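You operate a simulated robot arm through the tools that you are given. There is no shell and no other tool. Be economical: measure what you need, move in short steps, check, and stop when the job is done.

Carry out the task below with a simulated robot arm. There is one attempt and no reset: what you move stays moved.

Task
Put the aluminium plate on the waiting bay.

Only the result counts: the job must be done as asked and must still hold three seconds after the hand-in. Knocking over, shifting, dropping, spilling or breaking anything else fails it.

Robot
A 7-joint arm with a two-finger parallel gripper, fixed in place. Base frame: the origin is at the foot of the arm, x ahead of it, y to its left, z up; the work surface is at about z = 780. Units: mm, degrees, N and s.
With the tool pointing down near the work surface it reaches from about 300 to 700 mm from the base axis. Its first joint turns from -66.0 to 66.0 degrees. Payload 1.57 kg.
The TCP is the grasp point between the finger pads, 30 mm short of the fingertips. In the tool frame z runs along the fingers and y along their closing line. The gripper opens to 110 mm. The fingers are 24 mm wide and 12 mm thick; the gripper's body (48 by 112 mm) begins 78 mm behind the TCP.
Orientation is that of the tool frame in the base frame, as [roll, pitch, yaw] about the fixed x, y, z axes, in that order (R = Rz(yaw) Ry(pitch) Rx(roll)). With the fingers straight down and closing along the base's y, the tool's x points along the base's -x, its y along +y and its z along -z.

Tools
- The arm moves only by the tool send_rows. Its argument "motion" is a list of rows, each an object of numbers (a shift or turn left out is 0, a gripper value left out holds the last): "gripper": the opening, from 0 (shut) to 1 (fully open); "dx", "dy", "dz": the shift along the tool's x, y, z in mm; "ax", "ay", "az": the turn, a rotation vector about the tool's x, y, z in degrees. In form: [{"gripper": .., "dx": .., "dy": .., "dz": .., "ax": .., "ay": .., "az": ..}, ...]. A call has 1 to 8 rows; each row is the pose to reach, as a shift and turn from the pose commanded when the call began, along the tool's axes at that moment. A row lasts 0.2 s, in which the tool goes at most 50 mm and 8.6 degrees; a call with a longer step from one row to the next is refused whole, and so is a gripper value outside its range. A pose out of reach is approached as far as the arm can. The call stops where the force on the tool passes 40 N (or 10 N more than at its start, if that is more) or the arm is blocked; 0.2 s more then pass. The fingers move at their own pace (about 108 mm/s each) and stop on an object; they squeeze with about 22 N. The grip force told is the motor's: it shows also when the fingers shut on nothing. Time passes only in rows, and 0.2 s behind the last, so rows that repeat a pose let the fingers close. It gives the time, the measured TCP pose, the force on the tool (base axes), the opening and the grip force at its end, in the units of the frame above (readings bear some noise).
- Cameras (640 x 400 px; columns grow to the right, rows downward): "scene" is fixed at [152.1, -397.7, 1382.2]; the picture's right is [0.82, -0.57, 0.00], its down [-0.43, -0.63, -0.64] and it looks along [0.36, 0.53, -0.77] (base axes); focal length 250 px, centre (320, 200). "wrist" rides on the gripper at [-36, 0, -80] in the tool frame; the picture's right is [0.00, -1.00, 0.00], its down [0.97, 0.00, -0.24] and it looks along [0.24, 0.00, 0.97] (tool axes); focal length 218 px, centre (320, 200).
- capture(camera): a new picture of that camera. The clock stands still meanwhile.
- probe_pixels(camera, pixels): for up to 12 pixels [column, row] of the newest picture of that camera ("zoom" is the newest enlarged one), the place [x, y, z] in the base frame of the surface seen there, good to about 3 mm. The clock stands still meanwhile.
- zoom(camera, box): a new picture of the part [left, top, right, bottom] of that camera's present view, enlarged. The clock stands still meanwhile.
- close_job(): hands the job in; it is judged then, once.

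Work in short steps. Measure before you move; look again where a grasp or a placing could have gone wrong, and mend it. You have 60 turns and 20 pictures in all, those below and enlarged ones among them. Open the gripper and draw the arm clear of the work before you hand the job in, unless the task says otherwise; then end with one line.

The tools are called as a command line: name --argument value ..., lists and objects as JSON in quotes. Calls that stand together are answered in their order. send_rows: Moves the arm, as the interface text tells. Its arguments: {"type":"object","properties":{"motion":{"type":"array"}},"required":["motion"]} The other tools are called the same way: capture (camera) takes a picture; probe_pixels (camera, pixels) gives the place of the surface under pixels of a picture; zoom (camera, box) takes an enlarged picture of a part of a camera's view; close_job () hands the job in.

At the start:

```text
clock: 0.0
tool_pos: [416.5, -107.3, 1038.5]
tcp_rot: [-180.0, 0.0, -179.9]
wrist_force: [-1.2, -0.4, 0.1]
finger_gap: 110.1
grip_force: 0.1
```

scene: 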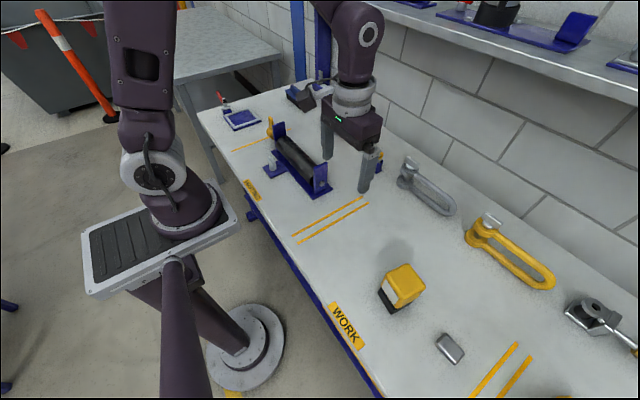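
wrist: 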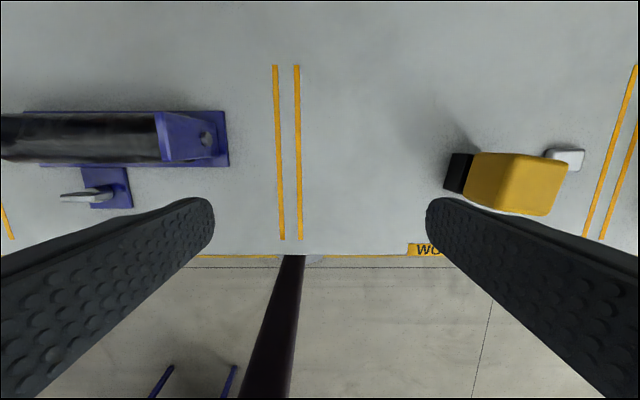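

The scene shows a small grey block near (450,348), labels at (252,190) and (345,325). I zoom in on the labels and objects.

zoom --camera "scene" --box '[190, 70, 390, 250]'

zoom --camera "scene" --box '[310, 220, 640, 400]'

```text
2.22 times, centred on (290, 160) of scene
```

zoom: 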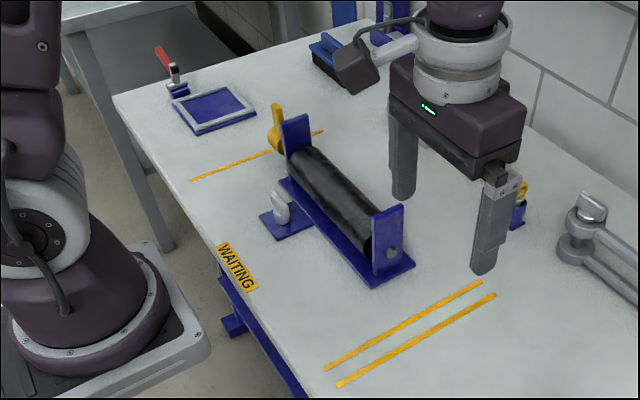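

```text
1.94 times, centred on (475, 310) of scene
```

zoom: 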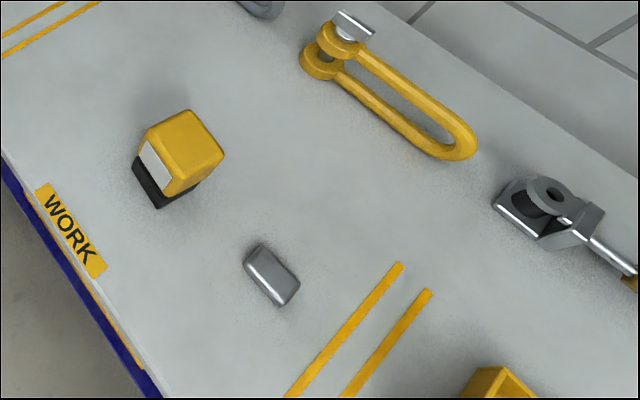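

The WAITING bay lies between the lines near (255,143) and (325,215). I measure the candidates and lines.

probe_pixels --camera "scene" --pixels '[[450, 348], [437, 340], [447, 334], [464, 352], [455, 363], [404, 270], [296, 236], [362, 198], [236, 150], [268, 138], [252, 190], [490, 375]]'

probe_pixels --camera "wrist" --pixels '[[275, 66], [282, 238], [222, 112], [228, 165], [130, 206], [95, 208], [60, 197], [565, 158], [549, 152], [583, 152], [582, 167], [7, 238]]'

```text
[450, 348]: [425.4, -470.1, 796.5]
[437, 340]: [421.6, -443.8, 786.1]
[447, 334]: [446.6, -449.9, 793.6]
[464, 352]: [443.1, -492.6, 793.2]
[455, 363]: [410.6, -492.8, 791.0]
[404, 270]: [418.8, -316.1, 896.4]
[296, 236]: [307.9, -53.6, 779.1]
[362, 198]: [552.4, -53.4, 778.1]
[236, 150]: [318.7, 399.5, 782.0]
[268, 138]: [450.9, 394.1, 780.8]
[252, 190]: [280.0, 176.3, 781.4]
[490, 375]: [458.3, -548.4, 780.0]
```

```text
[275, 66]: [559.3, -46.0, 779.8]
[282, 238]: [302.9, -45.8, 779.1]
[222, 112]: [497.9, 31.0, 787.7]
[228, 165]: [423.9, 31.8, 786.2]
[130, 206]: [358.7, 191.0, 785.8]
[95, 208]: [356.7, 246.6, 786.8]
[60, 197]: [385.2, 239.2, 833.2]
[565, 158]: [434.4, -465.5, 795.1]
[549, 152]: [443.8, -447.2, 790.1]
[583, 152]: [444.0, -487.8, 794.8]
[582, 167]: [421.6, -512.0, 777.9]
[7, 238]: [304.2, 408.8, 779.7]
```

The grey block sits at about (428,-468), top z≈796. The yellow box nearby reaches z≈896. I stay high and move above the block for a close look.

send_rows --motion '[{"gripper": 1, "dy": -45}, {"dy": -90}, {"dy": -135}, {"dy": -180}, {"dy": -225}, {"dy": -270}, {"dy": -315}, {"dy": -360, "dx": -10}]'

capture --camera "wrist"

capture --camera "scene"

```text
clock: 1.8
tool_pos: [425.3, -467.1, 1035.0]
tcp_rot: [179.8, -0.1, -179.9]
wrist_force: [1.1, 0.7, -0.6]
finger_gap: 110.3
grip_force: 0.1
```

```text
15 pictures are left
```

wrist: 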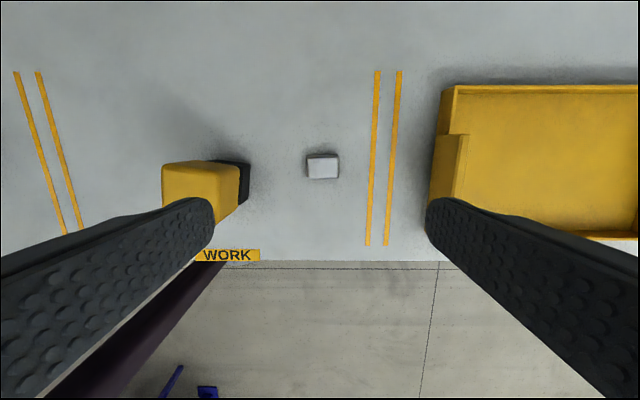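

```text
14 pictures are left
```

scene: 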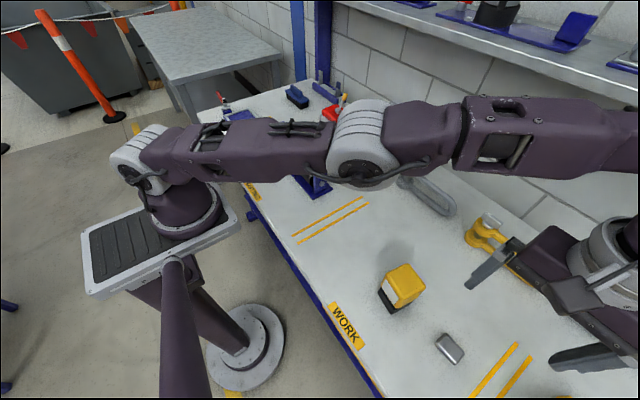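

The block shows at (322,166), centred under the gripper; the yellow bin to the right appears empty. I zoom in to identify and measure it.

zoom --camera "wrist" --box '[240, 120, 400, 220]'

probe_pixels --camera "wrist" --pixels '[[308, 157], [336, 156], [337, 175], [311, 177], [322, 166], [247, 165], [237, 180], [360, 166], [322, 190]]'

```text
4.00 times, centred on (320, 170) of wrist
```

zoom: 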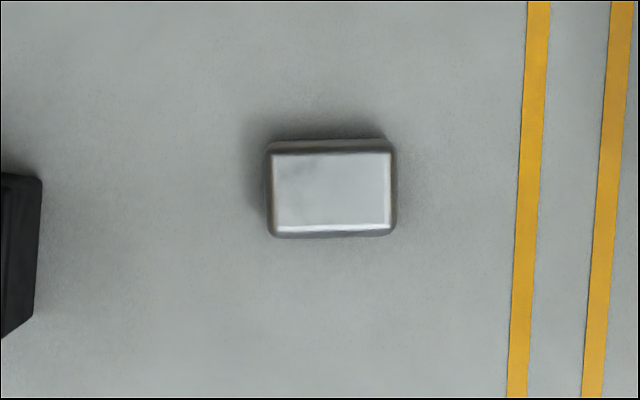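

```text
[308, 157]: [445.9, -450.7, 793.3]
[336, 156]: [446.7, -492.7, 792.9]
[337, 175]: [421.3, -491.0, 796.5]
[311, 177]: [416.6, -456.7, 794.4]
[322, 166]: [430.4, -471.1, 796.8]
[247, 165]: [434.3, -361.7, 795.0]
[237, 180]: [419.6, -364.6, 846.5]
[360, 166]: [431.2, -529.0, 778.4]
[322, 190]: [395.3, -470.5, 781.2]
```

The block is about 34×48×17 mm, centred at (432,-471). Before touching it I look over the left side, both to survey the waiting bay for free space and to rule out another plate.

send_rows --motion '[{"dy": 49}, {"dy": 98}, {"dy": 147}, {"dy": 196}, {"dy": 245}, {"dy": 294}, {"dy": 343}, {"dy": 392}]'

send_rows --motion '[{"dy": 49}, {"dy": 98}, {"dy": 147}, {"dy": 196}, {"dy": 245}, {"dy": 270}]'

capture --camera "wrist"

```text
clock: 3.6
tool_pos: [425.5, -74.5, 1035.7]
tcp_rot: [-180.0, 0.0, 180.0]
wrist_force: [0.1, -0.2, 0.3]
finger_gap: 110.1
grip_force: 0.0
```

```text
clock: 5.0
tool_pos: [425.4, 193.7, 1036.3]
tcp_rot: [-180.0, 0.0, -179.9]
wrist_force: [0.9, 0.0, 0.0]
finger_gap: 110.1
grip_force: 0.0
```

```text
12 pictures are left
```

wrist: 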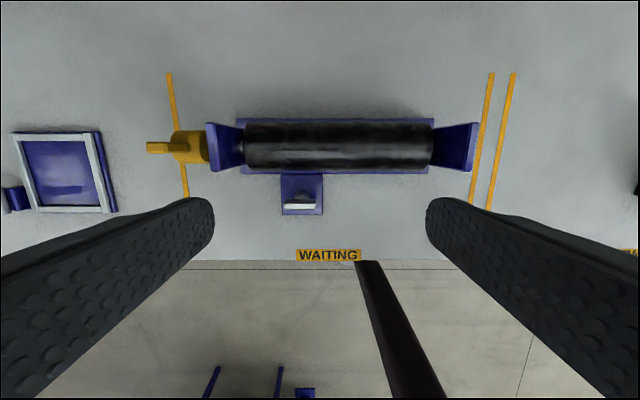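

Left item is a clamp fixture, so the grey block is the plate. Free space in the waiting bay appears in front of the roller stand, around pixel (390,215); I measure there.

probe_pixels --camera "wrist" --pixels '[[390, 215], [400, 195], [350, 215], [321, 210], [323, 178], [428, 172], [472, 172], [475, 124], [430, 125], [400, 240], [490, 205], [300, 205]]'

send_rows --motion '[{"dy": -49}, {"dy": -98}, {"dy": -147}, {"dy": -196}, {"dy": -245}, {"dy": -294}, {"dy": -343}, {"dy": -392}]'

send_rows --motion '[{"dy": -49}, {"dy": -98}, {"dy": -147}, {"dy": -196}, {"dy": -245}, {"dy": -273, "dx": -6}]'

```text
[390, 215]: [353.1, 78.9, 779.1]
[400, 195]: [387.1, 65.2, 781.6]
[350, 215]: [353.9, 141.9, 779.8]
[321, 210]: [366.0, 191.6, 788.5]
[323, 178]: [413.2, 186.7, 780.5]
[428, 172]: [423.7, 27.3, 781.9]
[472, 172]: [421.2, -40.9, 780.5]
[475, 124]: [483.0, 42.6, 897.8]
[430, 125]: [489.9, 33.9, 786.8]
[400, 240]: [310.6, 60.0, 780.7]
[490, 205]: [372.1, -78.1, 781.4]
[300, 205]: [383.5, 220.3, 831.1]
```

```text
clock: 6.8
tool_pos: [424.1, -197.5, 1036.5]
tcp_rot: [180.0, 0.0, -179.9]
wrist_force: [-0.2, 0.1, -0.6]
finger_gap: 110.1
grip_force: 0.1
```

```text
clock: 8.2
tool_pos: [432.2, -459.5, 1034.6]
tcp_rot: [179.6, -0.7, -178.6]
wrist_force: [0.2, 0.4, 0.3]
finger_gap: 110.1
grip_force: 0.0
out of reach, approached as far as the arm can: row 6
```

The target (432,-471) is at the edge of reach at this height; lower should be easier, so I descend to about z=875 and check.

send_rows --motion '[{"dz": 40}, {"dz": 80}, {"dz": 120}, {"dz": 160}, {"dz": 160}]'

```text
clock: 9.4
tool_pos: [431.6, -469.7, 876.9]
tcp_rot: [179.9, 0.0, 179.9]
wrist_force: [-0.3, 0.0, -0.3]
finger_gap: 110.0
grip_force: 0.2
```

Now at (431.6,-469.7,877), well aligned. I descend 62 mm to z≈814 with the fingers wide open.

send_rows --motion '[{"dz": 25, "gripper": 1}, {"dz": 45}, {"dz": 55}, {"dz": 62}, {"dz": 62}]'

capture --camera "wrist"

```text
clock: 10.6
tool_pos: [431.8, -470.2, 815.0]
tcp_rot: [179.9, 0.0, 179.9]
wrist_force: [0.9, -1.0, 0.1]
finger_gap: 110.2
grip_force: 0.0
```

```text
11 pictures are left
```

wrist: 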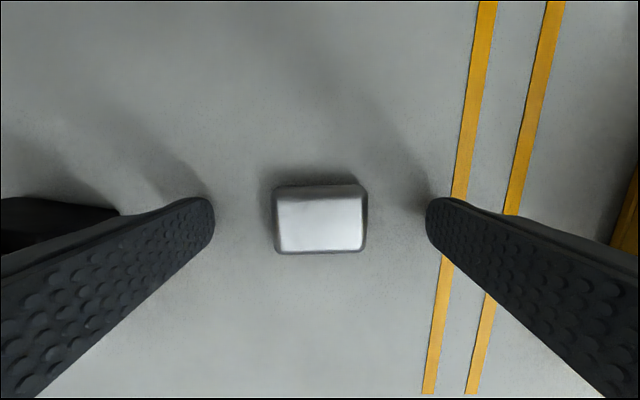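

The block sits centred between the fingers at (320,218). I lower 2 mm more and close.

send_rows --motion '[{"dz": 2, "gripper": 1}, {"dz": 2, "gripper": 0.35}, {"dz": 2, "gripper": 0.2}, {"dz": 2, "gripper": 0.2}, {"dz": 2, "gripper": 0.2}, {"dz": 2, "gripper": 0.2}]'

```text
clock: 12.0
tool_pos: [431.7, -469.5, 813.8]
tcp_rot: [180.0, 0.0, -179.9]
wrist_force: [0.5, 0.1, 0.6]
finger_gap: 48.3
grip_force: 21.5
```

The fingers stopped at 48.3 mm with 21.5 N, a firm grip. I lift 100 mm gently.

send_rows --motion '[{"dz": -10, "gripper": 0.2}, {"dz": -30}, {"dz": -60}, {"dz": -90}, {"dz": -120}, {"dz": -150}, {"dz": -150}]'

capture --camera "wrist"

```text
clock: 13.6
tool_pos: [431.6, -471.3, 964.5]
tcp_rot: [-180.0, 0.0, 180.0]
wrist_force: [0.1, -0.2, -0.8]
finger_gap: 48.4
grip_force: 21.8
```

```text
10 pictures are left
```

wrist: 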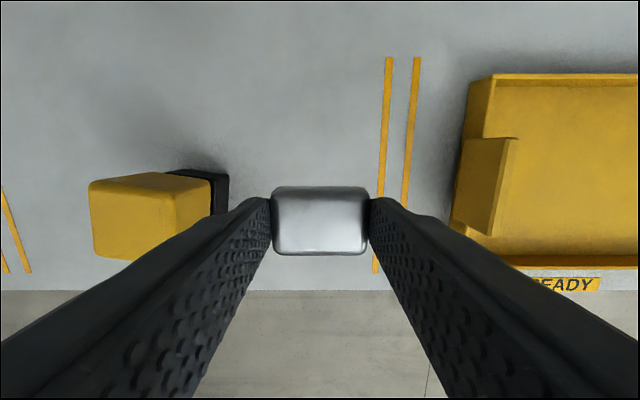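

The plate is held at (320,220). I carry it left, above the yellow box (top z≈896), toward (345, 78).

send_rows --motion '[{"dy": 15, "dz": -20}, {"dy": 45, "dz": -40}, {"dy": 85, "dz": -40}, {"dy": 130, "dz": -40}, {"dy": 175, "dz": -40}, {"dy": 220, "dz": -40}, {"dy": 255, "dz": -40}, {"dy": 280, "dz": -40}]'

send_rows --motion '[{"dy": 20, "dx": 10}, {"dy": 60, "dx": 20}, {"dy": 100, "dx": 35}, {"dy": 140, "dx": 50}, {"dy": 180, "dx": 65}, {"dy": 220, "dx": 75}, {"dy": 250, "dx": 86}, {"dy": 269, "dx": 86}]'

capture --camera "wrist"

```text
clock: 15.4
tool_pos: [431.4, -190.2, 1002.8]
tcp_rot: [180.0, 0.1, 180.0]
wrist_force: [0.5, 0.3, -0.4]
finger_gap: 48.3
grip_force: 21.7
```

```text
clock: 17.2
tool_pos: [344.8, 78.4, 1002.6]
tcp_rot: [-180.0, 0.1, -180.0]
wrist_force: [0.2, 0.1, -0.4]
finger_gap: 48.4
grip_force: 22.2
```

```text
9 pictures are left
```

wrist: 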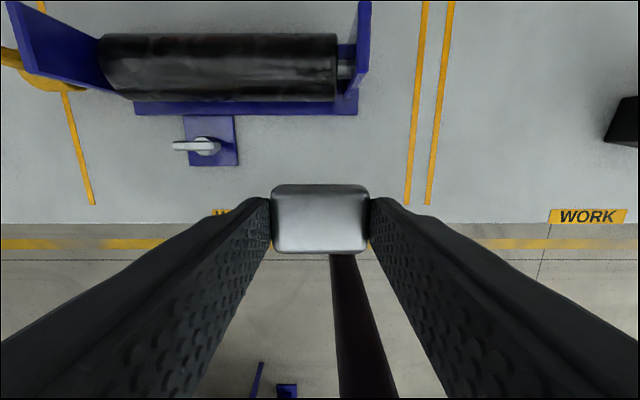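

The plate hangs over the free spot, with the roller stand well ahead. I descend to z≈823.

send_rows --motion '[{"dz": 30}, {"dz": 65}, {"dz": 100}, {"dz": 130}, {"dz": 155}, {"dz": 172}, {"dz": 180}, {"dz": 180}]'

capture --camera "scene"

```text
clock: 19.0
tool_pos: [344.4, 77.9, 823.8]
tcp_rot: [179.9, -0.1, -180.0]
wrist_force: [0.2, 0.9, -1.0]
finger_gap: 48.4
grip_force: 21.8
```

```text
8 pictures are left
```

scene: 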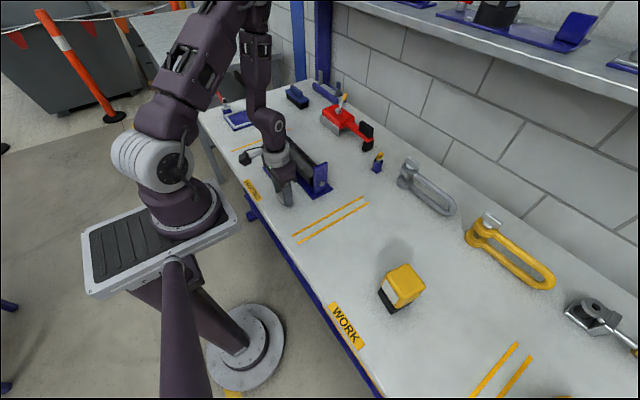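

The gripper at (288,195) is inside the waiting bay, clear of the stand. I lower the last 9.5 mm slowly.

send_rows --motion '[{"dz": 3}, {"dz": 6}, {"dz": 8}, {"dz": 9}, {"dz": 9.5}, {"dz": 9.5}]'

```text
clock: 20.4
tool_pos: [345.1, 78.3, 814.0]
tcp_rot: [-180.0, 0.0, 180.0]
wrist_force: [-0.2, -0.6, -1.3]
finger_gap: 48.3
grip_force: 22.0
```

The height now equals the grasp height. I nudge down 0.5 mm, then open moderately and hold.

send_rows --motion '[{"dz": 0.5}, {"dz": 0.5, "gripper": 0.5}, {"dz": 0.5, "gripper": 0.65}, {"dz": 0.5, "gripper": 0.75}, {"dz": 0.5, "gripper": 0.75}]'

send_rows --motion '[{"dz": -10}, {"dz": -30}, {"dz": -60}, {"dz": -100}, {"dz": -140}, {"dz": -180}, {"dz": -210}, {"dz": -220}]'

capture --camera "wrist"

```text
clock: 21.6
tool_pos: [345.8, 78.2, 812.8]
tcp_rot: [180.0, 0.0, -179.9]
wrist_force: [0.4, 0.7, -0.2]
finger_gap: 82.4
grip_force: 0.1
```

```text
clock: 23.4
tool_pos: [346.2, 77.6, 1034.1]
tcp_rot: [-179.9, -0.1, -180.0]
wrist_force: [-1.0, 0.0, -0.2]
finger_gap: 82.5
grip_force: 0.0
```

```text
7 pictures are left
```

wrist: 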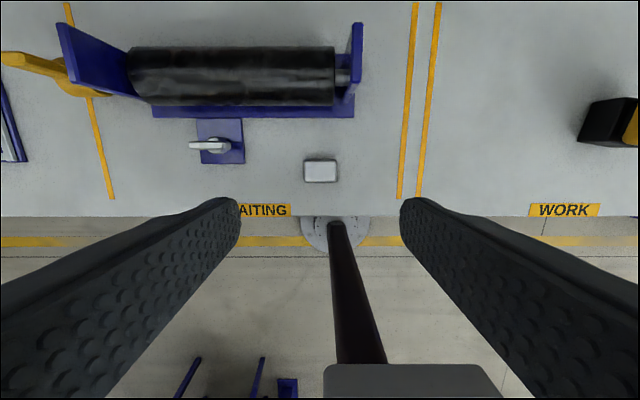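

The plate rests flat at (320,171) in the waiting bay, untouched by anything, and the arm is clear with the gripper open. I hand in.

close_job

```text
The job is handed in.
```

The aluminium plate is on the waiting bay, lying flat at about (345, 78) mm in front of the roller stand. The gripper is open, the arm is clear, and I saw nothing else disturbed.
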